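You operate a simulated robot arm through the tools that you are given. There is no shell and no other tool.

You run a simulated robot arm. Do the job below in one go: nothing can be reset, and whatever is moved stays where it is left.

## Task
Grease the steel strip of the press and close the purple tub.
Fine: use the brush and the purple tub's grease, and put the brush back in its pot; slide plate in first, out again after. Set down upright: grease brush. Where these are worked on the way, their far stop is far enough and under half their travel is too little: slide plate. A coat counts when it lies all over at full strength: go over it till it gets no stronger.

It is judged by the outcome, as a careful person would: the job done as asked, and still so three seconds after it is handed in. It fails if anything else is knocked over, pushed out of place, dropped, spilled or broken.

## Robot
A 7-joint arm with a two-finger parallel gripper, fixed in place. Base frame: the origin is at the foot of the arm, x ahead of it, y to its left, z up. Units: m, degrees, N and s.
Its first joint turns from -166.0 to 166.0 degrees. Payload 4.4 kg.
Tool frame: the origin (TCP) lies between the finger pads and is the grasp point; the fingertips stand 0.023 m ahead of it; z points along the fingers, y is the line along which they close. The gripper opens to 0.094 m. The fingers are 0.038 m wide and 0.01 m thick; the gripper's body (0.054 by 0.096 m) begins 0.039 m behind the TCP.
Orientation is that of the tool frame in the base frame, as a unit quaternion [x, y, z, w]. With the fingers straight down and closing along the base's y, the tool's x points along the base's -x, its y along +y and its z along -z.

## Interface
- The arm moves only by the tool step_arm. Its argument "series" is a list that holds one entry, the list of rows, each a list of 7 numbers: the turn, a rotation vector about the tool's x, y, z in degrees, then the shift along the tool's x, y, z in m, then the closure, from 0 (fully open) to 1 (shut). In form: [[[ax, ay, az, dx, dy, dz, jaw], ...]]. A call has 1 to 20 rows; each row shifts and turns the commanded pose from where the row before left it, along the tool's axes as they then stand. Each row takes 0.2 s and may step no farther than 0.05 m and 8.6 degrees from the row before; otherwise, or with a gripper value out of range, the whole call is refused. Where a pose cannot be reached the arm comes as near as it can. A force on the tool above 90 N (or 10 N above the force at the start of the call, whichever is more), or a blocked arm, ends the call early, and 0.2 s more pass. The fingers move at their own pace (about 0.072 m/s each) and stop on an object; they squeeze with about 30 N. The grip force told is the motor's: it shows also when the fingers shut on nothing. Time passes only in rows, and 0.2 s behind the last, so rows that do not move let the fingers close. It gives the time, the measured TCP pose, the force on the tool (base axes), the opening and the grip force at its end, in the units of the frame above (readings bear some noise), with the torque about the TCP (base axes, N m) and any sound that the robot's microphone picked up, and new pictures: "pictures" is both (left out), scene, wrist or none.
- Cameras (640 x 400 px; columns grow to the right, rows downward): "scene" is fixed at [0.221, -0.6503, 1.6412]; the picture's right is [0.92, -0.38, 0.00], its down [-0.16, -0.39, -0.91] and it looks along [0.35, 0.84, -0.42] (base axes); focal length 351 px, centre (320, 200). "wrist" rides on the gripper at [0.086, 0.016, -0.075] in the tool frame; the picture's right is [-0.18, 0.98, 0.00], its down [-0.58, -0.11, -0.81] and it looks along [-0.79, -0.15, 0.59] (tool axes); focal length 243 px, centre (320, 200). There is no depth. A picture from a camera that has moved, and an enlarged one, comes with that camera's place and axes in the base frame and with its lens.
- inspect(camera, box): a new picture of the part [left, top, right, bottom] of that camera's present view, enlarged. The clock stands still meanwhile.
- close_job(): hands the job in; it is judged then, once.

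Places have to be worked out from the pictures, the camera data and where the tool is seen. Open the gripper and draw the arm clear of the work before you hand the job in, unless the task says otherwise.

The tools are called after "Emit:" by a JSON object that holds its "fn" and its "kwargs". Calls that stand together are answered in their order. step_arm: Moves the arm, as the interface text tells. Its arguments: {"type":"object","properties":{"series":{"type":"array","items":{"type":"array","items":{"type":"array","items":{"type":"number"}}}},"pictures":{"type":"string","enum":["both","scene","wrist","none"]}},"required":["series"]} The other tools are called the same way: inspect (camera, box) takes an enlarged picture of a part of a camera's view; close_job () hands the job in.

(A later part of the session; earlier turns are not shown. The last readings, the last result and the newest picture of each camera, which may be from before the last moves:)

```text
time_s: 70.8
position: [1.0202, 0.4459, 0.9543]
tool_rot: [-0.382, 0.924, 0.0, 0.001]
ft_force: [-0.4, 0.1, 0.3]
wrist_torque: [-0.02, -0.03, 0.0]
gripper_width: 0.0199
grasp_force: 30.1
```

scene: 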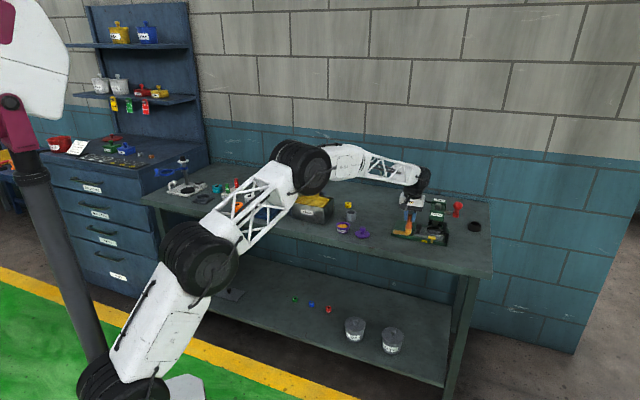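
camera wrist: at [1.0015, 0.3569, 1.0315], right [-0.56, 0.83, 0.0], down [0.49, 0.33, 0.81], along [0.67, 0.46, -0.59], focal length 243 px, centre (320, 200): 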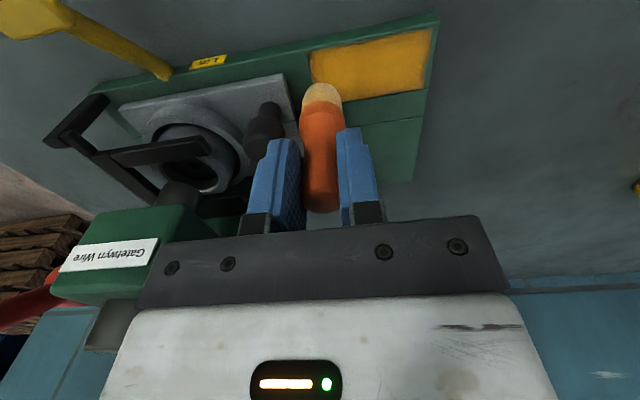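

Emit:
{"fn": "step_arm", "kwargs": {"series": [[[0, 0, 0, 0, 0, -0.03, 1], [0, 0, 0, -0.003, -0.015, -0.025, 1], [0, 0, 0, -0.003, -0.014, -0.027, 1], [0, 0, 0, 0, 0, 0, 1]]], "pictures": "none"}}

Emit:
{"fn": "inspect", "kwargs": {"camera": "wrist", "box": [240, 0, 400, 100]}}

Emit:
{"fn": "inspect", "kwargs": {"camera": "scene", "box": [390, 215, 430, 240]}}

Emit:
{"fn": "inspect", "kwargs": {"camera": "wrist", "box": [220, 60, 420, 220]}}

```text
time_s: 71.8
position: [1.0472, 0.4305, 1.0376]
tool_rot: [-0.382, 0.924, 0.0, 0.001]
ft_force: [-0.3, 0.3, -0.2]
wrist_torque: [-0.04, 0.0, 0.0]
gripper_width: 0.0199
grasp_force: 30.1
```

```text
4.00 times, centred on (320, 50) of wrist
camera zoom: at [0.9747, 0.3808, 1.1124], right [-0.56, 0.83, 0.0], down [0.49, 0.33, 0.81], along [0.67, 0.46, -0.59], focal length 970 px, centre (320, 800)
```

zoom: 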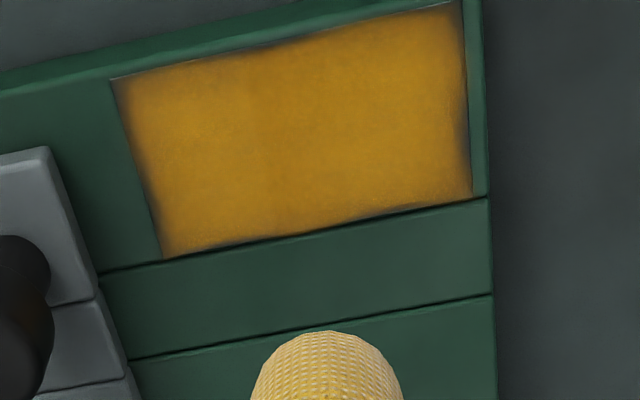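

```text
16.00 times, centred on (410, 228) of scene
camera zoom: at [0.221, -0.6503, 1.6412], right [0.92, -0.38, 0.0], down [-0.16, -0.39, -0.91], along [0.35, 0.84, -0.42], focal length 5619 px, centre (-1120, -240)
```

zoom: 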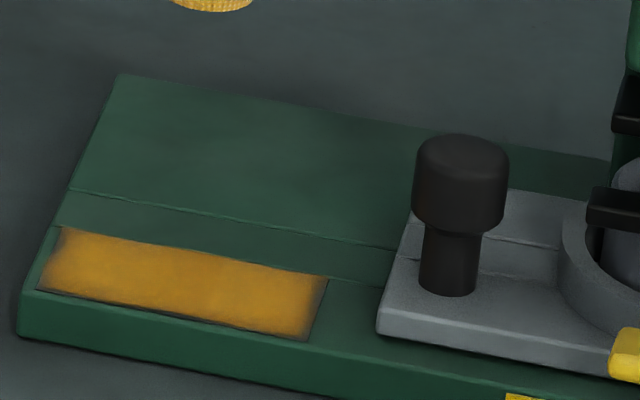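

```text
2.50 times, centred on (320, 140) of wrist
camera zoom: at [0.9747, 0.3808, 1.1124], right [-0.56, 0.83, 0.0], down [0.49, 0.33, 0.81], along [0.67, 0.46, -0.59], focal length 606 px, centre (320, 350)
```

zoom: 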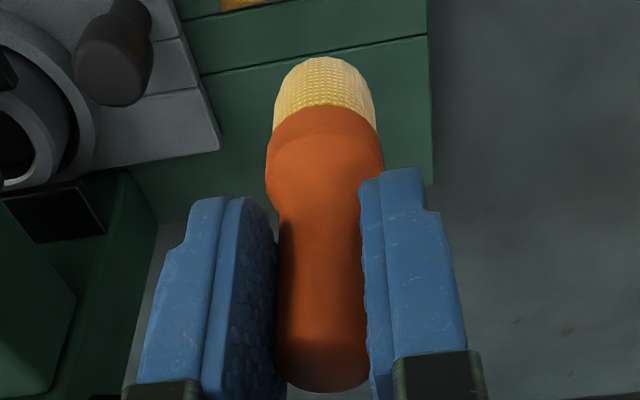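

The coat didn't change between the last two rounds, even with fresh grease, so it's at full strength; the soft rim just looks the same each time. Next the brush goes back to its pot near (0.908, 0.634), so I'll fly above it first.

Emit:
{"fn": "step_arm", "kwargs": {"series": [[[0, 0, 0, 0, 0, -0.02, 1], [0, 0, 0, -0.0076, 0.0404, 0, 1], [0, 0, 0, -0.0076, 0.0404, 0, 1], [0, 0, 0, -0.0076, 0.0404, 0, 1], [0, 0, 0, -0.0076, 0.0404, 0, 1], [0, 0, 0, -0.0076, 0.0404, 0, 1], [0, 0, 0, -0.0076, 0.0404, 0, 1], [0, 0, 0, 0, 0, 0, 1]]], "pictures": "none"}}

Emit:
{"fn": "inspect", "kwargs": {"camera": "wrist", "box": [240, 0, 400, 200]}}

Emit:
{"fn": "inspect", "kwargs": {"camera": "scene", "box": [310, 160, 390, 245]}}

```text
time_s: 73.6
position: [0.9062, 0.6352, 1.0567]
tool_rot: [-0.383, 0.924, 0.001, 0.001]
ft_force: [0.7, -0.3, -0.8]
wrist_torque: [-0.04, 0.06, -0.01]
gripper_width: 0.0198
grasp_force: 29.8
```

```text
2.00 times, centred on (320, 100) of wrist
camera zoom: at [0.8325, 0.587, 1.1319], right [-0.56, 0.83, 0.0], down [0.49, 0.33, 0.81], along [0.67, 0.46, -0.59], focal length 485 px, centre (320, 400)
```

zoom: 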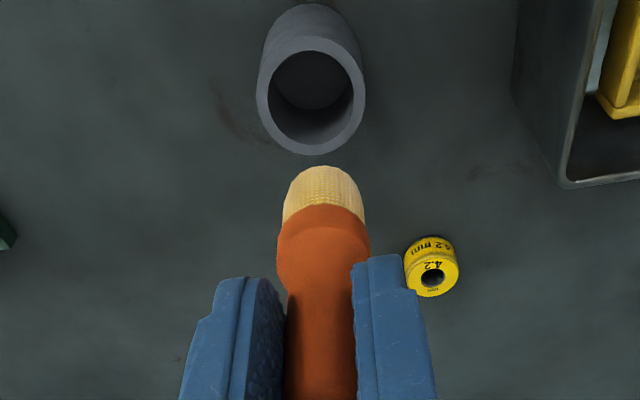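

```text
4.71 times, centred on (350, 202) of scene
camera zoom: at [0.221, -0.6503, 1.6412], right [0.92, -0.38, 0.0], down [-0.16, -0.39, -0.91], along [0.35, 0.84, -0.42], focal length 1653 px, centre (179, 188)
```

zoom: 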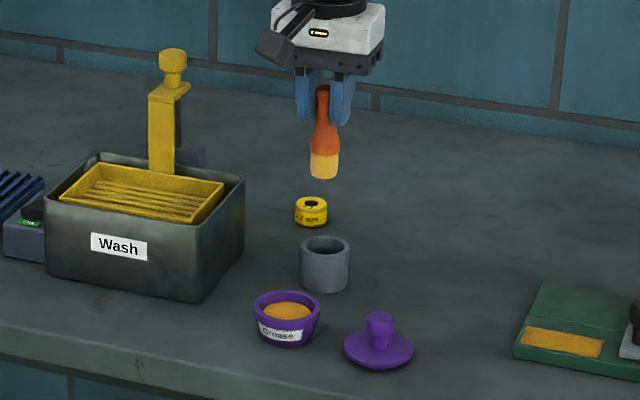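

The pot opening is about 4.5 mm along +e1 and 2.5 mm along +e2 from the brush axis. I'll correct that and lower the bristles just into the pot mouth.

Emit:
{"fn": "step_arm", "kwargs": {"series": [[[0, 0, 0, -0.0025, -0.0045, 0.02, 1], [0, 0, 0, 0, 0, 0.02, 1], [0, 0, 0, 0, 0, 0.02, 1], [0, 0, 0, 0, 0, 0.015, 1], [0, 0, 0, 0, 0, 0, 1]]], "pictures": "none"}}

Emit:
{"fn": "inspect", "kwargs": {"camera": "wrist", "box": [240, 0, 400, 200]}}

Emit:
{"fn": "inspect", "kwargs": {"camera": "scene", "box": [320, 190, 390, 245]}}

```text
time_s: 74.8
position: [0.9108, 0.6339, 0.9804]
tool_rot: [-0.383, 0.924, 0.0, 0.001]
ft_force: [-0.7, -0.8, -0.7]
wrist_torque: [-0.01, 0.01, 0.01]
gripper_width: 0.0195
grasp_force: 30.3
```

```text
2.00 times, centred on (320, 100) of wrist
camera zoom: at [0.8392, 0.5842, 1.057], right [-0.56, 0.83, 0.0], down [0.49, 0.33, 0.81], along [0.67, 0.46, -0.59], focal length 485 px, centre (320, 400)
```

zoom: 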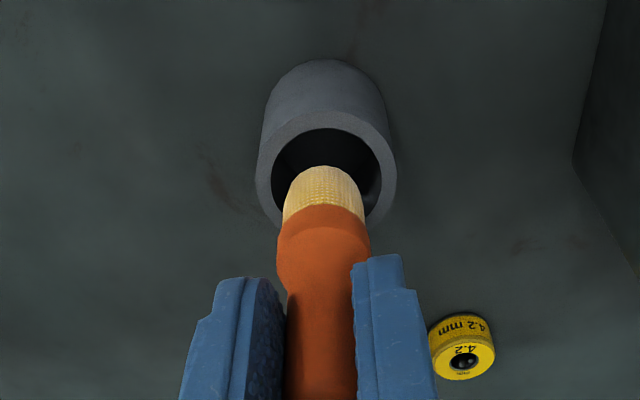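

```text
7.27 times, centred on (355, 218) of scene
camera zoom: at [0.221, -0.6503, 1.6412], right [0.92, -0.38, 0.0], down [-0.16, -0.39, -0.91], along [0.35, 0.84, -0.42], focal length 2554 px, centre (66, 73)
```

zoom: 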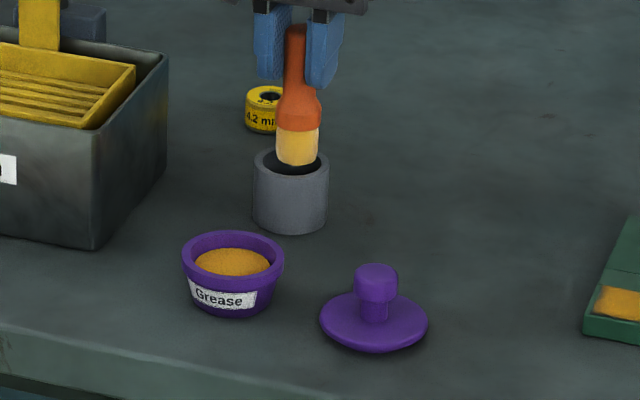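

The brush is aligned in e1, but both views put it about 5 mm too far back in e2. I'll correct that and lower it further in.

Emit:
{"fn": "step_arm", "kwargs": {"series": [[[0, 0, 0, 0.005, 0.0005, 0, 1], [0, 0, 0, 0, 0, 0.01, 1], [0, 0, 0, 0, 0, 0.01, 1], [0, 0, 0, 0, 0, 0, 1]]], "pictures": "none"}}

Emit:
{"fn": "inspect", "kwargs": {"camera": "wrist", "box": [240, 0, 400, 200]}}

Emit:
{"fn": "inspect", "kwargs": {"camera": "scene", "box": [320, 190, 390, 245]}}

```text
time_s: 75.8
position: [0.9084, 0.6297, 0.962]
tool_rot: [-0.382, 0.924, 0.0, 0.001]
ft_force: [0.0, 0.4, -0.1]
wrist_torque: [0.01, 0.0, -0.01]
gripper_width: 0.0194
grasp_force: 30.1
```

```text
2.00 times, centred on (320, 100) of wrist
camera zoom: at [0.8351, 0.5803, 1.0365], right [-0.56, 0.83, 0.0], down [0.49, 0.33, 0.81], along [0.67, 0.46, -0.59], focal length 485 px, centre (320, 400)
```

zoom: 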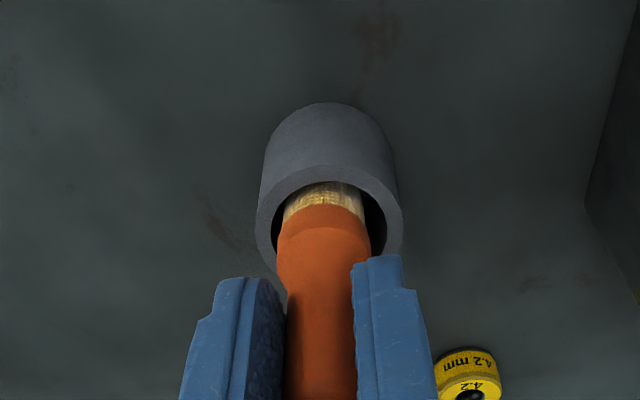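

```text
7.27 times, centred on (355, 218) of scene
camera zoom: at [0.221, -0.6503, 1.6412], right [0.92, -0.38, 0.0], down [-0.16, -0.39, -0.91], along [0.35, 0.84, -0.42], focal length 2554 px, centre (66, 73)
```

zoom: 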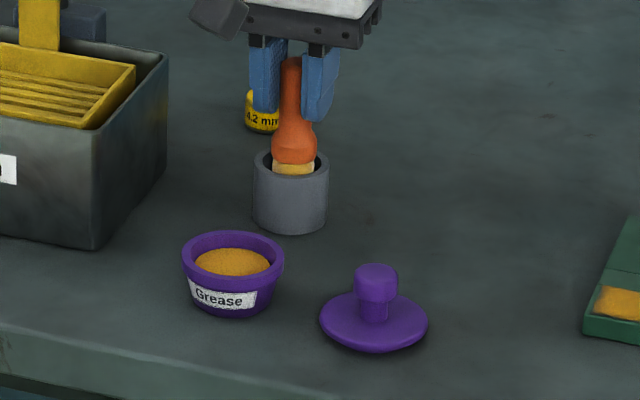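

The brush is inside the pot with slight play and no force. I'll nudge 1.5 mm and lower in small steps until it touches the floor.

Emit:
{"fn": "step_arm", "kwargs": {"series": [[[0, 0, 0, 0, 0.0015, 0.004, 1], [0, 0, 0, 0, 0, 0.004, 1], [0, 0, 0, 0, 0, 0.003, 1], [0, 0, 0, 0, 0, 0, 1]]], "pictures": "none"}}

Emit:
{"fn": "step_arm", "kwargs": {"series": [[[0, 0, 0, 0, 0, 0.002, 1], [0, 0, 0, 0, 0, 0, 1]]], "pictures": "none"}}

Emit:
{"fn": "inspect", "kwargs": {"camera": "scene", "box": [320, 190, 390, 245]}}

```text
time_s: 76.8
position: [0.9072, 0.6314, 0.9521]
tool_rot: [-0.383, 0.924, 0.0, 0.0]
ft_force: [-0.5, -1.1, -1.8]
wrist_torque: [-0.04, 0.01, 0.05]
gripper_width: 0.02
grasp_force: 29.8
```

```text
time_s: 77.4
position: [0.9069, 0.6302, 0.9488]
tool_rot: [-0.383, 0.924, 0.0, 0.0]
ft_force: [0.1, 0.3, -0.4]
wrist_torque: [0.01, 0.03, 0.03]
gripper_width: 0.0199
grasp_force: 30.3
```

```text
7.27 times, centred on (355, 218) of scene
camera zoom: at [0.221, -0.6503, 1.6412], right [0.92, -0.38, 0.0], down [-0.16, -0.39, -0.91], along [0.35, 0.84, -0.42], focal length 2554 px, centre (66, 73)
```

zoom: 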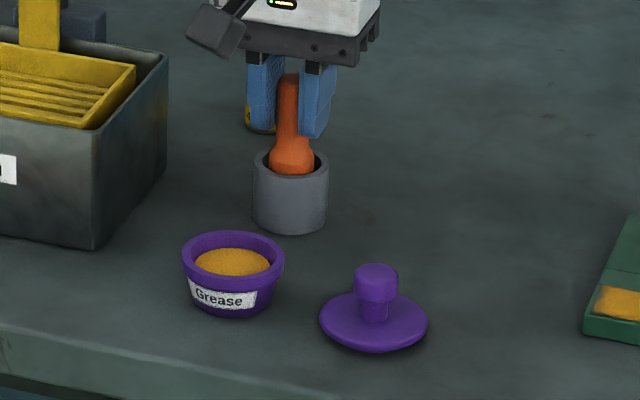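

The handle top is still slightly above its original height. I'll keep lowering by millimetres until contact.

Emit:
{"fn": "step_arm", "kwargs": {"series": [[[0, 0, 0, 0, 0, 0.0015, 1], [0, 0, 0, 0, 0, 0, 1]]], "pictures": "none"}}

Emit:
{"fn": "step_arm", "kwargs": {"series": [[[0, 0, 0, 0, 0, 0.001, 1], [0, 0, 0, 0, 0, 0, 1]]], "pictures": "none"}}

```text
time_s: 78.0
position: [0.9068, 0.6303, 0.9485]
tool_rot: [-0.383, 0.924, -0.001, 0.0]
ft_force: [1.3, 0.4, -0.9]
wrist_torque: [0.02, -0.02, -0.01]
gripper_width: 0.0198
grasp_force: 29.3
```

```text
time_s: 78.6
position: [0.9071, 0.631, 0.9477]
tool_rot: [-0.383, 0.924, -0.001, 0.0]
ft_force: [1.1, 0.3, -0.4]
wrist_torque: [-0.01, -0.01, 0.01]
gripper_width: 0.0197
grasp_force: 29.9
```

Emit:
{"fn": "step_arm", "kwargs": {"series": [[[0, 0, 0, 0, 0, 0.001, 1], [0, 0, 0, 0, 0, 0, 1]]], "pictures": "none"}}

Emit:
{"fn": "step_arm", "kwargs": {"series": [[[0, 0, 0, 0, 0, 0.001, 1], [0, 0, 0, 0, 0, 0, 1]]], "pictures": "none"}}

Emit:
{"fn": "inspect", "kwargs": {"camera": "scene", "box": [320, 190, 390, 245]}}

```text
time_s: 79.2
position: [0.9071, 0.6309, 0.9469]
tool_rot: [-0.383, 0.924, 0.0, 0.0]
ft_force: [-1.6, 0.3, 0.4]
wrist_torque: [0.0, 0.0, 0.0]
gripper_width: 0.02
grasp_force: 30.4
```

```text
time_s: 79.8
position: [0.9073, 0.6309, 0.9458]
tool_rot: [-0.383, 0.924, 0.0, 0.001]
ft_force: [0.0, -0.1, -0.3]
wrist_torque: [-0.02, -0.01, -0.03]
gripper_width: 0.0194
grasp_force: 30.1
```

```text
7.27 times, centred on (355, 218) of scene
camera zoom: at [0.221, -0.6503, 1.6412], right [0.92, -0.38, 0.0], down [-0.16, -0.39, -0.91], along [0.35, 0.84, -0.42], focal length 2554 px, centre (66, 73)
```

zoom: 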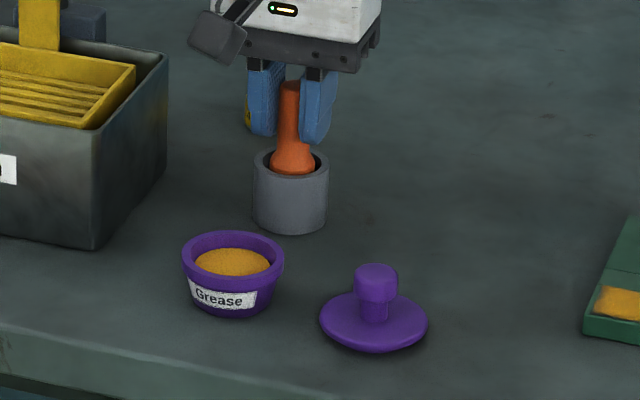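

Emit:
{"fn": "step_arm", "kwargs": {"series": [[[0, 0, 0, 0, 0, 0.001, 1], [0, 0, 0, 0, 0, 0, 1]]], "pictures": "none"}}

Emit:
{"fn": "step_arm", "kwargs": {"series": [[[0, 0, 0, 0, 0, 0.0005, 1], [0, 0, 0, 0, 0, 0, 1]]], "pictures": "wrist"}}

```text
time_s: 80.4
position: [0.907, 0.631, 0.9441]
tool_rot: [-0.383, 0.924, 0.0, 0.0]
ft_force: [-0.1, -0.7, -0.7]
wrist_torque: [-0.03, 0.0, 0.0]
gripper_width: 0.0197
grasp_force: 30.2
```

```text
time_s: 81.0
position: [0.9067, 0.6305, 0.9446]
tool_rot: [-0.382, 0.924, 0.0, 0.0]
ft_force: [0.0, 0.6, 1.4]
wrist_torque: [0.05, -0.06, 0.0]
gripper_width: 0.0196
grasp_force: 29.5
camera wrist: at [0.8346, 0.5812, 1.0189], right [-0.56, 0.83, 0.0], down [0.49, 0.33, 0.81], along [0.67, 0.46, -0.59], focal length 243 px, centre (320, 200)
```

wrist: 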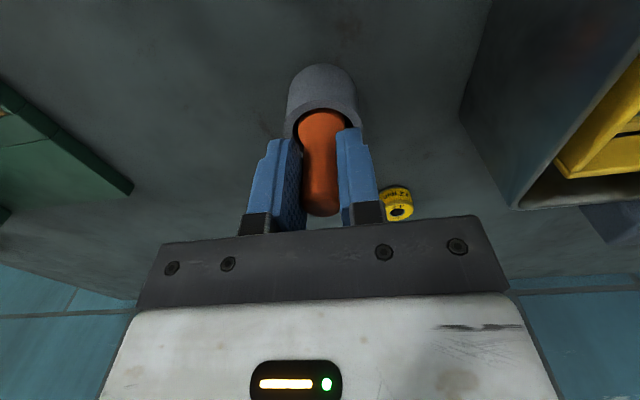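

A light touch on the pot floor. I'll release gently, then open fully and check that the brush stands before rising.

Emit:
{"fn": "step_arm", "kwargs": {"series": [[[0, 0, 0, 0, 0, 0, 0.76], [0, 0, 0, 0, 0, 0, 0.7], [0, 0, 0, 0, 0, 0, 0.6], [0, 0, 0, 0, 0, 0, 0.4], [0, 0, 0, 0, 0, 0, 0.2], [0, 0, 0, 0, 0, 0, 0], [0, 0, 0, 0, 0, 0, 0]]], "pictures": "wrist"}}

Emit:
{"fn": "inspect", "kwargs": {"camera": "scene", "box": [320, 190, 390, 245]}}

```text
time_s: 82.6
position: [0.9073, 0.6307, 0.9441]
tool_rot: [-0.383, 0.924, 0.0, 0.001]
ft_force: [-0.2, -0.3, 0.5]
wrist_torque: [-0.02, -0.01, 0.01]
gripper_width: 0.094
grasp_force: 0.1
camera wrist: at [0.8346, 0.5812, 1.0187], right [-0.56, 0.83, 0.0], down [0.49, 0.33, 0.81], along [0.67, 0.46, -0.59], focal length 243 px, centre (320, 200)
```

wrist: 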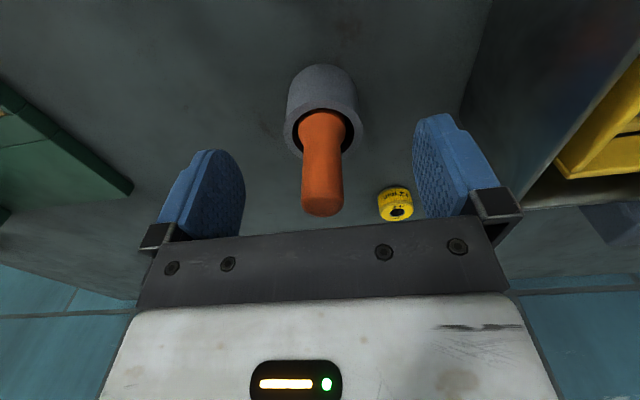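

```text
7.27 times, centred on (355, 218) of scene
camera zoom: at [0.221, -0.6503, 1.6412], right [0.92, -0.38, 0.0], down [-0.16, -0.39, -0.91], along [0.35, 0.84, -0.42], focal length 2554 px, centre (66, 73)
```

zoom: 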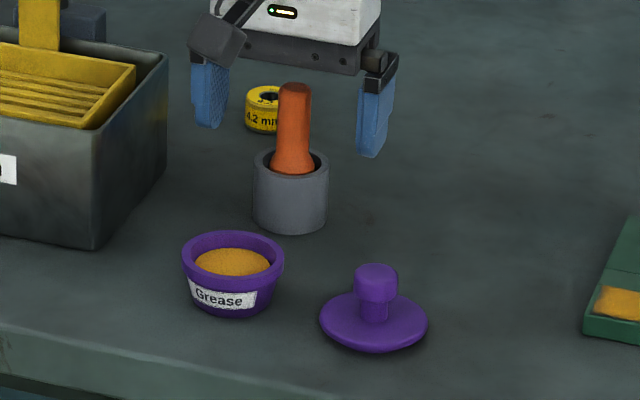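

The brush stands upright in its pot. I'll rise and fly to above the plate end, to look closely at the gap between the knob and bush for hooking the knob.

Emit:
{"fn": "step_arm", "kwargs": {"series": [[[0, 0, 0, 0, 0, -0.03, 0], [0, 0, 0, 0, 0, -0.04, 0], [0, 0, 0, 0, 0, -0.046, 0], [0, 0, 0, 0.0082, -0.0399, 0, 0], [0, 0, 0, 0.0082, -0.0399, 0, 0], [0, 0, 0, 0.0082, -0.0399, 0, 0], [0, 0, 0, 0.0082, -0.0399, 0, 0], [0, 0, 0, 0.0082, -0.0399, 0, 0], [0, 0, 0, 0.0082, -0.0399, 0, 0], [0, 0, 0, 0.0082, -0.0399, 0, 0], [0, 0, 0, 0, 0, 0, 0]]]}}

Emit:
{"fn": "inspect", "kwargs": {"camera": "wrist", "box": [140, 0, 460, 200]}}

Emit:
{"fn": "inspect", "kwargs": {"camera": "scene", "box": [395, 190, 455, 250]}}

Emit:
{"fn": "inspect", "kwargs": {"camera": "scene", "box": [320, 190, 390, 245]}}

```text
time_s: 85.0
position: [1.066, 0.3927, 1.0602]
tool_rot: [-0.382, 0.924, 0.0, 0.0]
ft_force: [0.3, -0.9, 0.3]
wrist_torque: [0.01, 0.02, -0.01]
gripper_width: 0.094
grasp_force: 0.1
camera wrist: at [0.9932, 0.3438, 1.1349], right [-0.56, 0.83, 0.0], down [0.49, 0.33, 0.81], along [0.67, 0.46, -0.59], focal length 243 px, centre (320, 200)
```

scene: 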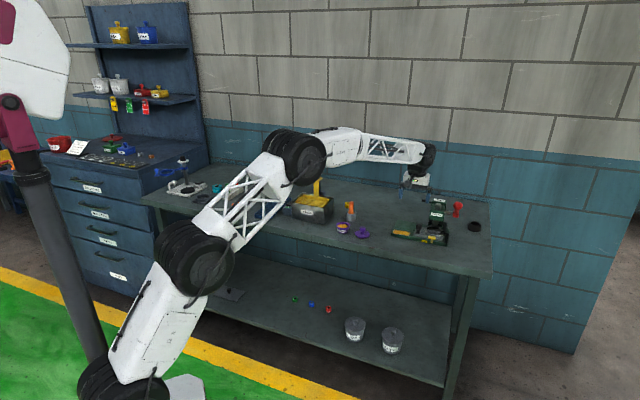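
wrist: 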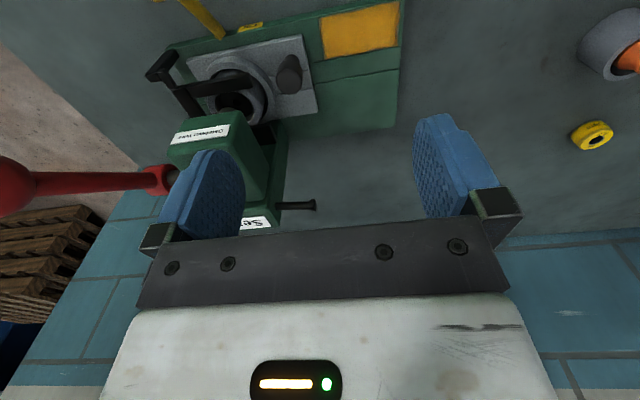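

```text
2.00 times, centred on (300, 100) of wrist
camera zoom: at [0.9932, 0.3438, 1.1349], right [-0.56, 0.83, 0.0], down [0.49, 0.33, 0.81], along [0.67, 0.46, -0.59], focal length 485 px, centre (360, 400)
```

zoom: 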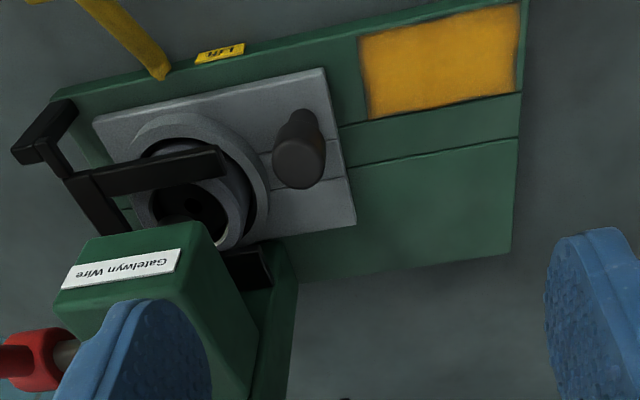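

```text
6.67 times, centred on (425, 220) of scene
camera zoom: at [0.221, -0.6503, 1.6412], right [0.92, -0.38, 0.0], down [-0.16, -0.39, -0.91], along [0.35, 0.84, -0.42], focal length 2341 px, centre (-380, 67)
```

zoom: 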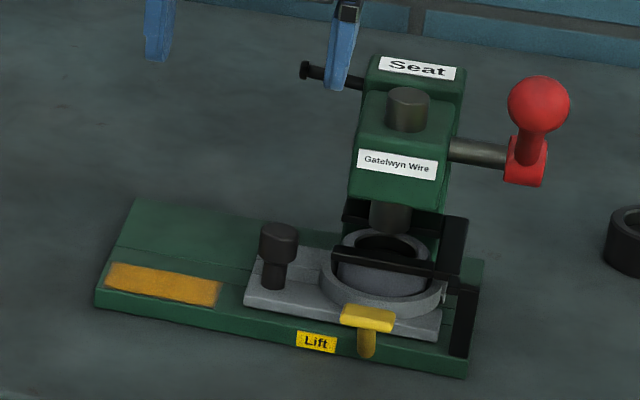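

```text
7.27 times, centred on (355, 218) of scene
camera zoom: at [0.221, -0.6503, 1.6412], right [0.92, -0.38, 0.0], down [-0.16, -0.39, -0.91], along [0.35, 0.84, -0.42], focal length 2554 px, centre (66, 73)
```

zoom: 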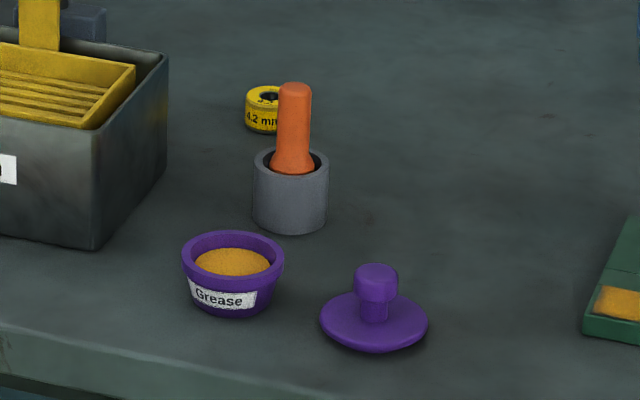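

The knob is at e1 0.503, e2 1.046 with its top at about 0.93. The fork arm tip is at e1 0.539, z 0.92, and the head corner at e1 0.543, z 0.96. So there's a gap of about 23 mm for a 10 mm finger. I'll descend part way at TCP e1 0.4735 and verify.

Emit:
{"fn": "step_arm", "kwargs": {"series": [[[0, 0, 0, -0.0046, 0.0026, 0.02, 0], [0, 0, 0, 0, 0, 0.03, 0], [0, 0, 0, 0, 0, 0.03, 0], [0, 0, 0, 0, 0, 0.015, 0], [0, 0, 0, 0, 0, 0, 0]]]}}

Emit:
{"fn": "inspect", "kwargs": {"camera": "wrist", "box": [100, 60, 340, 260]}}

Emit:
{"fn": "inspect", "kwargs": {"camera": "scene", "box": [395, 190, 455, 250]}}

```text
time_s: 86.2
position: [1.0668, 0.3973, 0.9643]
tool_rot: [-0.382, 0.924, -0.001, 0.0]
ft_force: [-0.9, -0.1, -0.8]
wrist_torque: [-0.03, -0.03, 0.01]
gripper_width: 0.0938
grasp_force: 0.1
camera wrist: at [0.9941, 0.3487, 1.0392], right [-0.56, 0.83, 0.0], down [0.49, 0.33, 0.81], along [0.67, 0.46, -0.59], focal length 243 px, centre (320, 200)
```

scene: 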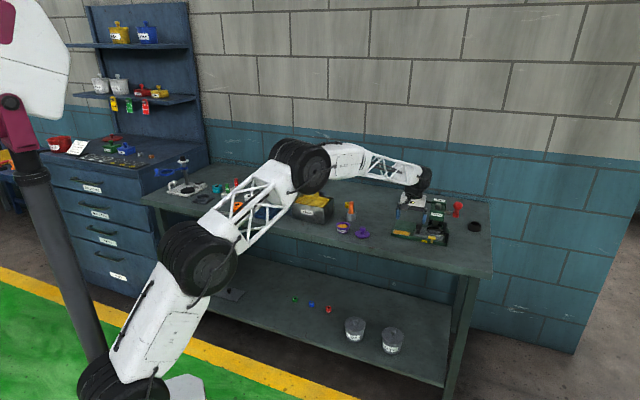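
wrist: 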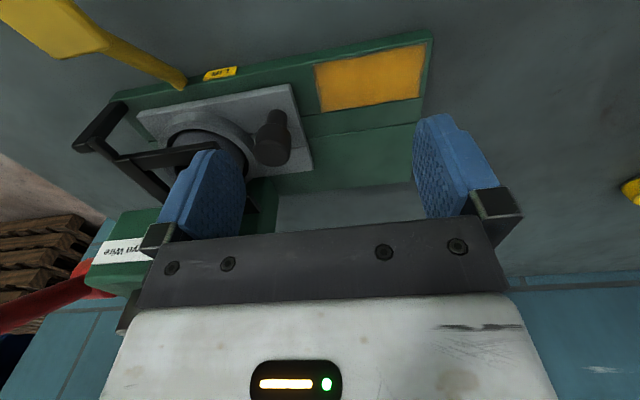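

```text
2.00 times, centred on (220, 160) of wrist
camera zoom: at [0.9941, 0.3487, 1.0392], right [-0.56, 0.83, 0.0], down [0.49, 0.33, 0.81], along [0.67, 0.46, -0.59], focal length 485 px, centre (520, 280)
```

zoom: 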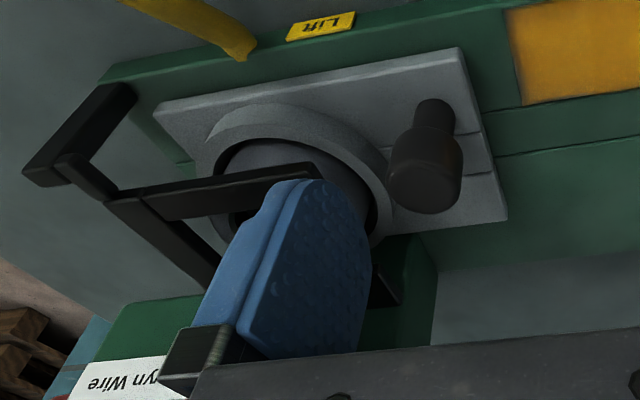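

```text
6.67 times, centred on (425, 220) of scene
camera zoom: at [0.221, -0.6503, 1.6412], right [0.92, -0.38, 0.0], down [-0.16, -0.39, -0.91], along [0.35, 0.84, -0.42], focal length 2341 px, centre (-380, 67)
```

zoom: 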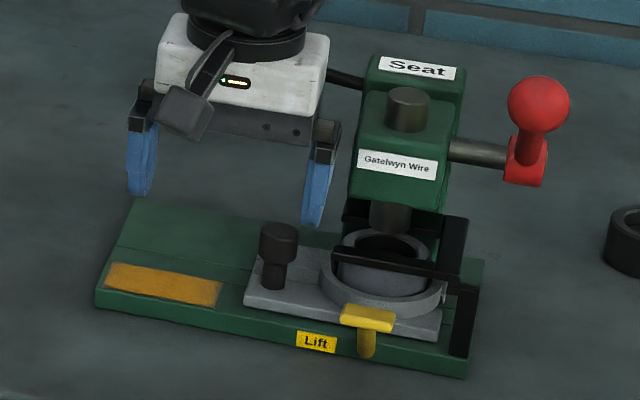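

The finger lines up between the knob and the fork arm, about 5 mm from the knob and 8 mm from the arm. I'll lower in two small stages, watching the force.

Emit:
{"fn": "step_arm", "kwargs": {"series": [[[0, 0, 0, 0, 0, 0.005, 0], [0, 0, 0, 0, 0, 0.005, 0], [0, 0, 0, 0, 0, 0.004, 0], [0, 0, 0, 0, 0, 0, 0]]], "pictures": "none"}}

Emit:
{"fn": "inspect", "kwargs": {"camera": "wrist", "box": [100, 60, 340, 260]}}

Emit:
{"fn": "inspect", "kwargs": {"camera": "scene", "box": [405, 200, 445, 240]}}

```text
time_s: 87.2
position: [1.065, 0.3978, 0.95]
tool_rot: [-0.382, 0.924, -0.001, 0.0]
ft_force: [-0.5, 0.0, 0.0]
wrist_torque: [0.04, -0.01, -0.04]
gripper_width: 0.0942
grasp_force: 0.1
```

```text
2.00 times, centred on (220, 160) of wrist
camera zoom: at [0.9921, 0.3485, 1.0249], right [-0.56, 0.83, 0.0], down [0.49, 0.33, 0.81], along [0.67, 0.46, -0.59], focal length 485 px, centre (520, 280)
```

zoom: 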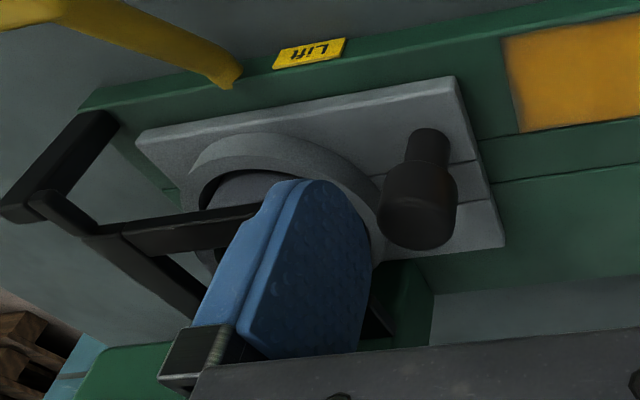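

```text
10.00 times, centred on (425, 220) of scene
camera zoom: at [0.221, -0.6503, 1.6412], right [0.92, -0.38, 0.0], down [-0.16, -0.39, -0.91], along [0.35, 0.84, -0.42], focal length 3512 px, centre (-730, 0)
```

zoom: 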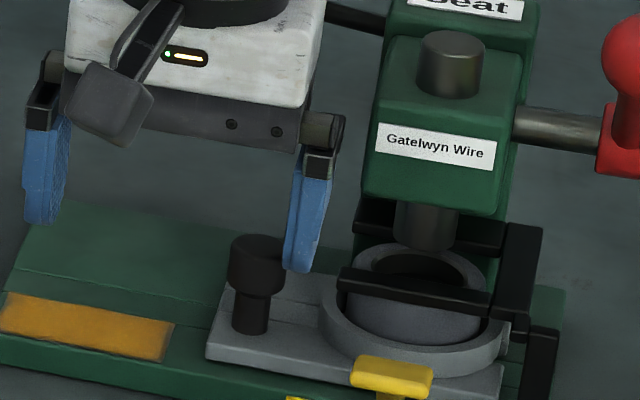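

The finger is clear of everything and there's no force. I'll lower the last 13 mm so the tip sits alongside the knob head.

Emit:
{"fn": "step_arm", "kwargs": {"series": [[[0, 0, 0, 0, 0, 0.005, 0], [0, 0, 0, 0, 0, 0.005, 0], [0, 0, 0, 0, 0, 0.003, 0], [0, 0, 0, 0, 0, 0, 0]]], "pictures": "none"}}

Emit:
{"fn": "inspect", "kwargs": {"camera": "wrist", "box": [100, 60, 340, 260]}}

Emit:
{"fn": "inspect", "kwargs": {"camera": "scene", "box": [405, 200, 445, 240]}}

```text
time_s: 88.4
position: [1.0667, 0.3983, 0.9451]
tool_rot: [-0.382, 0.924, -0.001, 0.006]
ft_force: [-0.5, 0.3, 0.2]
wrist_torque: [0.01, 0.0, -0.01]
gripper_width: 0.0941
grasp_force: 0.1
stopped in row 4: the force on the tool passed its limit at 92 N (the readings are from after the stop); the commanded pose is now the measured one
```

```text
2.00 times, centred on (220, 160) of wrist
camera zoom: at [0.9935, 0.3486, 1.0198], right [-0.56, 0.83, 0.0], down [0.48, 0.33, 0.81], along [0.67, 0.46, -0.58], focal length 485 px, centre (520, 280)
```

zoom: 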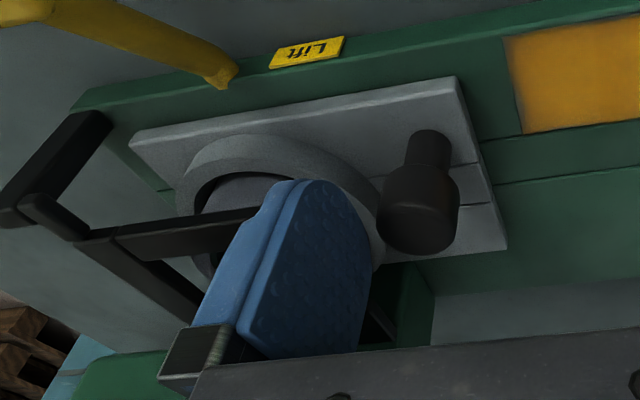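

```text
10.00 times, centred on (425, 220) of scene
camera zoom: at [0.221, -0.6503, 1.6412], right [0.92, -0.38, 0.0], down [-0.16, -0.39, -0.91], along [0.35, 0.84, -0.42], focal length 3512 px, centre (-730, 0)
```

zoom: 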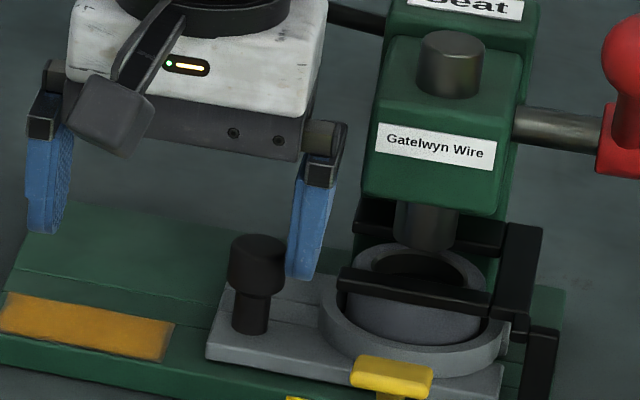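

The finger tip met something at about z 0.922 and the call stopped itself. The force is now zero and nothing looks displaced. Before going on, I'll look closely at what the hand or wrist could be touching.

Emit:
{"fn": "inspect", "kwargs": {"camera": "scene", "box": [390, 160, 460, 215]}}

Emit:
{"fn": "inspect", "kwargs": {"camera": "scene", "box": [412, 215, 442, 235]}}

Emit:
{"fn": "inspect", "kwargs": {"camera": "wrist", "box": [180, 110, 300, 210]}}

```text
7.27 times, centred on (425, 188) of scene
camera zoom: at [0.221, -0.6503, 1.6412], right [0.92, -0.38, 0.0], down [-0.16, -0.39, -0.91], along [0.35, 0.84, -0.42], focal length 2554 px, centre (-444, 291)
```

zoom: 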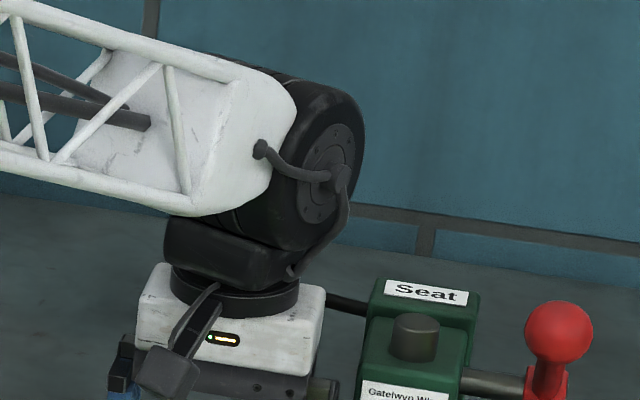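

```text
16.00 times, centred on (427, 225) of scene
camera zoom: at [0.221, -0.6503, 1.6412], right [0.92, -0.38, 0.0], down [-0.16, -0.39, -0.91], along [0.35, 0.84, -0.42], focal length 5619 px, centre (-1392, -200)
```

zoom: 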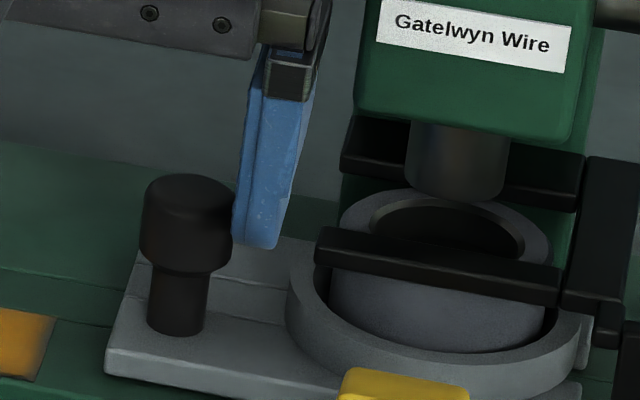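

```text
4.00 times, centred on (240, 160) of wrist
camera zoom: at [0.9935, 0.3486, 1.0198], right [-0.56, 0.83, 0.0], down [0.48, 0.33, 0.81], along [0.67, 0.46, -0.58], focal length 970 px, centre (640, 360)
```

zoom: 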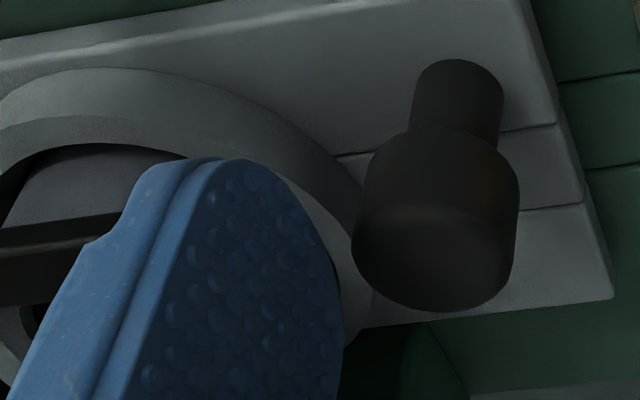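

I can't tell from the pictures what was touched. I'll step down slightly and read the force and torque, which will show where the contact is relative to the TCP.

Emit:
{"fn": "step_arm", "kwargs": {"series": [[[0, 0, 0, 0, 0, 0.001, 0], [0, 0, 0, 0, 0, 0, 0]]], "pictures": "none"}}

Emit:
{"fn": "step_arm", "kwargs": {"series": [[[0, 0, 0, 0, 0, 0.001, 0], [0, 0, 0, 0, 0, 0, 0]]], "pictures": "none"}}

```text
time_s: 89.0
position: [1.067, 0.3987, 0.9445]
tool_rot: [-0.383, 0.924, 0.0, 0.004]
ft_force: [0.0, 0.6, -0.3]
wrist_torque: [-0.01, 0.0, 0.03]
gripper_width: 0.0941
grasp_force: 0.0
```

```text
time_s: 89.6
position: [1.0677, 0.3984, 0.9433]
tool_rot: [-0.383, 0.924, 0.001, 0.005]
ft_force: [-0.4, 0.0, 0.3]
wrist_torque: [0.05, 0.0, 0.04]
gripper_width: 0.0937
grasp_force: 0.1
```

Emit:
{"fn": "step_arm", "kwargs": {"series": [[[0, 0, 0, 0, 0, 0.001, 0], [0, 0, 0, 0, 0, 0, 0]]], "pictures": "none"}}

Emit:
{"fn": "step_arm", "kwargs": {"series": [[[0, 0, 0, 0, 0, 0.001, 0], [0, 0, 0, 0, 0, 0, 0]]], "pictures": "none"}}

```text
time_s: 90.2
position: [1.0664, 0.3976, 0.9419]
tool_rot: [-0.383, 0.924, 0.001, 0.005]
ft_force: [-0.7, 0.1, 0.1]
wrist_torque: [-0.01, 0.03, 0.01]
gripper_width: 0.0939
grasp_force: 0.1
```

```text
time_s: 90.8
position: [1.0675, 0.3974, 0.9427]
tool_rot: [-0.382, 0.924, 0.0, 0.004]
ft_force: [-0.2, -0.4, -0.6]
wrist_torque: [0.03, -0.02, 0.02]
gripper_width: 0.0941
grasp_force: 0.0
```

Emit:
{"fn": "step_arm", "kwargs": {"series": [[[0, 0, 0, 0, 0, 0.001, 0], [0, 0, 0, 0, 0, 0, 0]]], "pictures": "none"}}

Emit:
{"fn": "step_arm", "kwargs": {"series": [[[0, 0, 0, 0, 0, 0.001, 0], [0, 0, 0, 0, 0, 0, 0]]], "pictures": "none"}}

```text
time_s: 91.4
position: [1.0669, 0.3993, 0.9412]
tool_rot: [-0.383, 0.924, 0.001, 0.004]
ft_force: [-0.5, 1.0, -0.1]
wrist_torque: [0.01, 0.04, 0.01]
gripper_width: 0.0938
grasp_force: 0.1
```

```text
time_s: 92.0
position: [1.0678, 0.3989, 0.9402]
tool_rot: [-0.383, 0.924, 0.0, 0.005]
ft_force: [0.6, -0.3, -0.7]
wrist_torque: [0.01, -0.02, -0.04]
gripper_width: 0.0942
grasp_force: 0.1
```

There's no contact now at z 0.940, with the tip at about 0.917 next to the knob head. I'll pull along -e1 gently and see whether the knob follows.

Emit:
{"fn": "step_arm", "kwargs": {"series": [[[0, 0, 0, 0, 0.004, 0, 0], [0, 0, 0, 0, 0.006, 0, 0], [0, 0, 0, 0, 0.008, 0, 0], [0, 0, 0, 0, 0.008, 0, 0], [0, 0, 0, 0, 0, 0, 0]]], "pictures": "none"}}

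Emit:
{"fn": "inspect", "kwargs": {"camera": "scene", "box": [390, 195, 450, 245]}}

Emit:
{"fn": "inspect", "kwargs": {"camera": "wrist", "box": [100, 60, 340, 260]}}

```text
time_s: 93.2
position: [1.049, 0.4181, 0.9411]
tool_rot: [-0.383, 0.924, -0.001, 0.005]
ft_force: [-0.9, 0.3, 0.0]
wrist_torque: [-0.03, -0.01, 0.0]
gripper_width: 0.094
grasp_force: 0.1
```

```text
8.00 times, centred on (420, 220) of scene
camera zoom: at [0.221, -0.6503, 1.6412], right [0.92, -0.38, 0.0], down [-0.16, -0.39, -0.91], along [0.35, 0.84, -0.42], focal length 2810 px, centre (-480, 40)
```

zoom: 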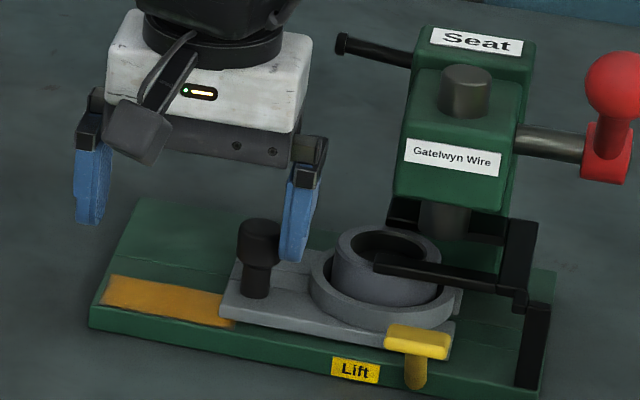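

```text
2.00 times, centred on (220, 160) of wrist
camera zoom: at [0.9756, 0.3681, 1.0146], right [-0.56, 0.83, 0.0], down [0.48, 0.33, 0.81], along [0.67, 0.46, -0.58], focal length 485 px, centre (520, 280)
```

zoom: 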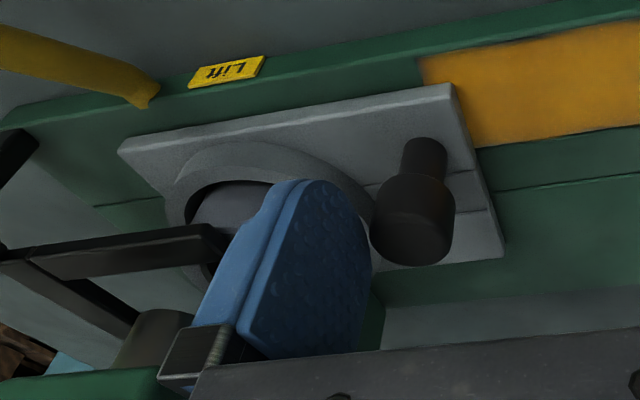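

The plate and bush are following smoothly. I'll continue pulling toward the out stop.

Emit:
{"fn": "step_arm", "kwargs": {"series": [[[0, 0, 0, 0, 0.01, 0, 0], [0, 0, 0, 0, 0.01, 0, 0], [0, 0, 0, 0, 0.01, 0, 0], [0, 0, 0, 0, 0.01, 0, 0], [0, 0, 0, 0, 0.01, 0, 0], [0, 0, 0, 0, 0.006, 0, 0], [0, 0, 0, 0, 0, 0, 0]]], "pictures": "none"}}

Emit:
{"fn": "inspect", "kwargs": {"camera": "scene", "box": [380, 195, 440, 245]}}

```text
time_s: 94.8
position: [1.0087, 0.4571, 0.9406]
tool_rot: [-0.383, 0.924, 0.0, 0.005]
ft_force: [0.0, 0.1, -0.5]
wrist_torque: [-0.01, 0.04, 0.05]
gripper_width: 0.0939
grasp_force: 0.1
```

```text
8.00 times, centred on (410, 220) of scene
camera zoom: at [0.221, -0.6503, 1.6412], right [0.92, -0.38, 0.0], down [-0.16, -0.39, -0.91], along [0.35, 0.84, -0.42], focal length 2810 px, centre (-400, 40)
```

zoom: 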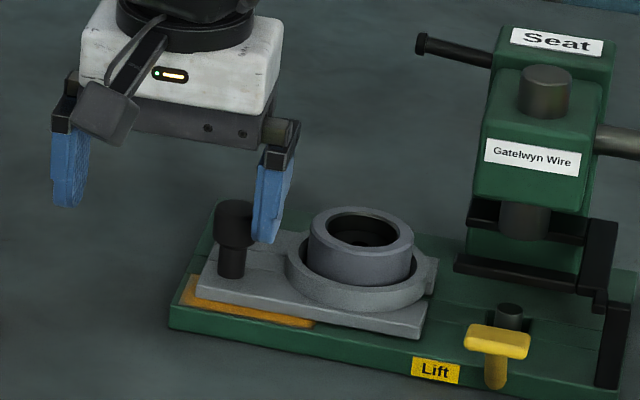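

About a centimetre remains. I'll finish with small steps until I feel the stop.

Emit:
{"fn": "step_arm", "kwargs": {"series": [[[0, 0, 0, 0, 0.004, 0, 0], [0, 0, 0, 0, 0.004, 0, 0], [0, 0, 0, 0, 0, 0, 0]]], "pictures": "none"}}

Emit:
{"fn": "step_arm", "kwargs": {"series": [[[0, 0, 0, 0, 0.002, 0, 0], [0, 0, 0, 0, 0, 0, 0]]], "pictures": "none"}}

Emit:
{"fn": "inspect", "kwargs": {"camera": "scene", "box": [380, 195, 440, 245]}}

```text
time_s: 95.6
position: [1.0035, 0.4619, 0.9404]
tool_rot: [-0.383, 0.924, 0.0, 0.005]
ft_force: [-1.6, -0.5, 0.8]
wrist_torque: [-0.01, -0.01, 0.02]
gripper_width: 0.0939
grasp_force: 0.2
```

```text
time_s: 96.2
position: [1.0028, 0.4635, 0.9409]
tool_rot: [-0.383, 0.924, -0.001, 0.005]
ft_force: [12.7, -7.6, -1.6]
wrist_torque: [0.02, -0.21, -0.05]
gripper_width: 0.0941
grasp_force: 0.5
```

```text
8.00 times, centred on (410, 220) of scene
camera zoom: at [0.221, -0.6503, 1.6412], right [0.92, -0.38, 0.0], down [-0.16, -0.39, -0.91], along [0.35, 0.84, -0.42], focal length 2810 px, centre (-400, 40)
```

zoom: 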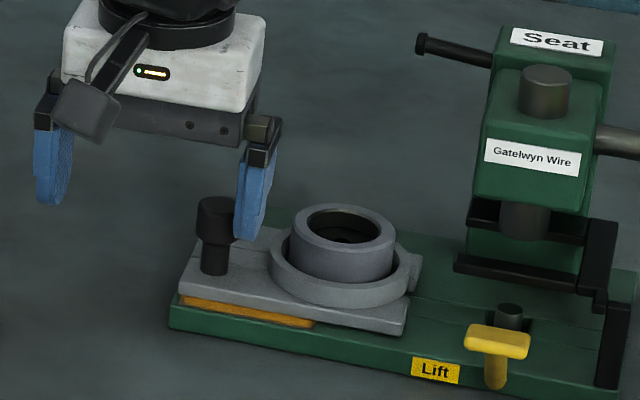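

The plate is at its out stop, felt at about 15 N. I'll release by moving 3 mm away from the knob, rise, square the tool up, and go above the lid with a narrower opening.

Emit:
{"fn": "step_arm", "kwargs": {"series": [[[0, 0, 0, 0, -0.003, 0, 0], [0, 0, 0, 0, 0, -0.02, 0], [0, 0, 0, 0, 0, -0.03, 0], [-0.22, 0.53, 0, 0, 0, -0.03, 0], [0, 0, 0, 0.02, 0.034, 0, 0.47], [0, 0, 0, 0.02, 0.034, 0, 0.47], [0, 0, 0, 0.0205, 0.034, 0, 0.47], [0, 0, 0, 0, 0, 0, 0.47]]]}}

Emit:
{"fn": "inspect", "kwargs": {"camera": "wrist", "box": [240, 0, 400, 200]}}

Emit:
{"fn": "inspect", "kwargs": {"camera": "scene", "box": [320, 190, 390, 245]}}

Emit:
{"fn": "inspect", "kwargs": {"camera": "scene", "box": [380, 195, 450, 250]}}

```text
time_s: 98.0
position: [0.8861, 0.4935, 1.0196]
tool_rot: [-0.383, 0.924, 0.0, 0.0]
ft_force: [-0.8, -0.1, 0.3]
wrist_torque: [0.0, -0.01, 0.0]
gripper_width: 0.0499
grasp_force: 0.1
camera wrist: at [0.8132, 0.4433, 1.0942], right [-0.56, 0.83, 0.0], down [0.49, 0.33, 0.81], along [0.67, 0.45, -0.59], focal length 243 px, centre (320, 200)
```

scene: 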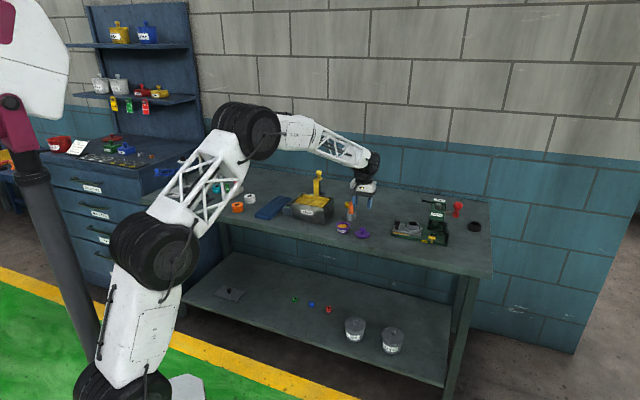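
wrist: 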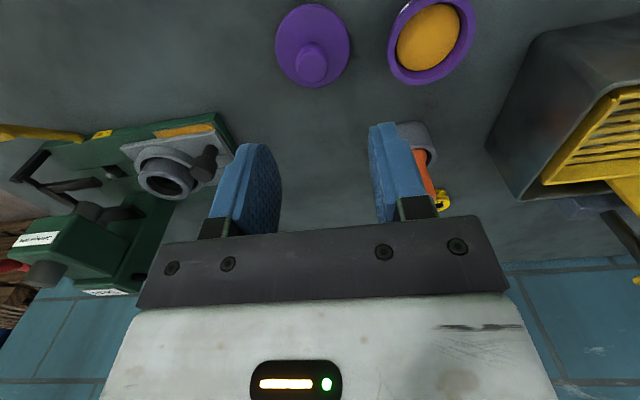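

```text
2.00 times, centred on (320, 100) of wrist
camera zoom: at [0.8132, 0.4433, 1.0942], right [-0.56, 0.83, 0.0], down [0.49, 0.33, 0.81], along [0.67, 0.45, -0.59], focal length 485 px, centre (320, 400)
```

zoom: 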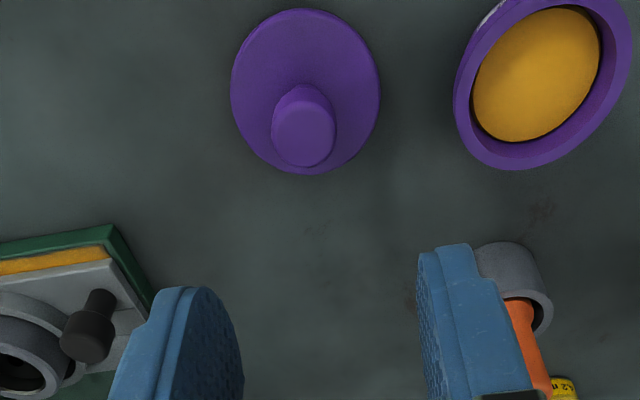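

```text
7.27 times, centred on (355, 218) of scene
camera zoom: at [0.221, -0.6503, 1.6412], right [0.92, -0.38, 0.0], down [-0.16, -0.39, -0.91], along [0.35, 0.84, -0.42], focal length 2554 px, centre (66, 73)
```

zoom: 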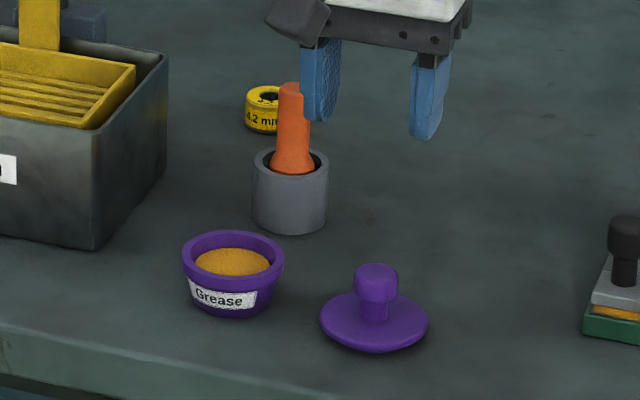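

```text
7.27 times, centred on (415, 222) of scene
camera zoom: at [0.221, -0.6503, 1.6412], right [0.92, -0.38, 0.0], down [-0.16, -0.39, -0.91], along [0.35, 0.84, -0.42], focal length 2554 px, centre (-371, 36)
```

zoom: 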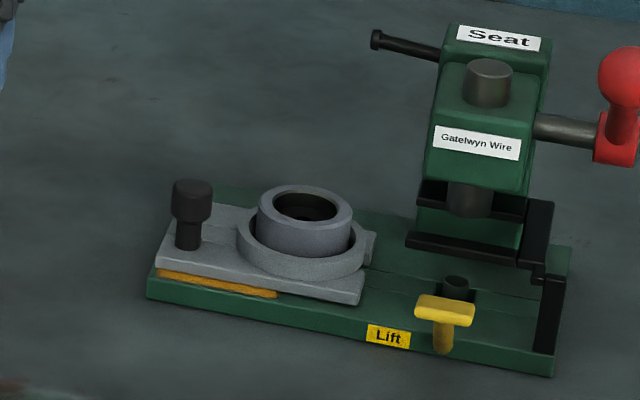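

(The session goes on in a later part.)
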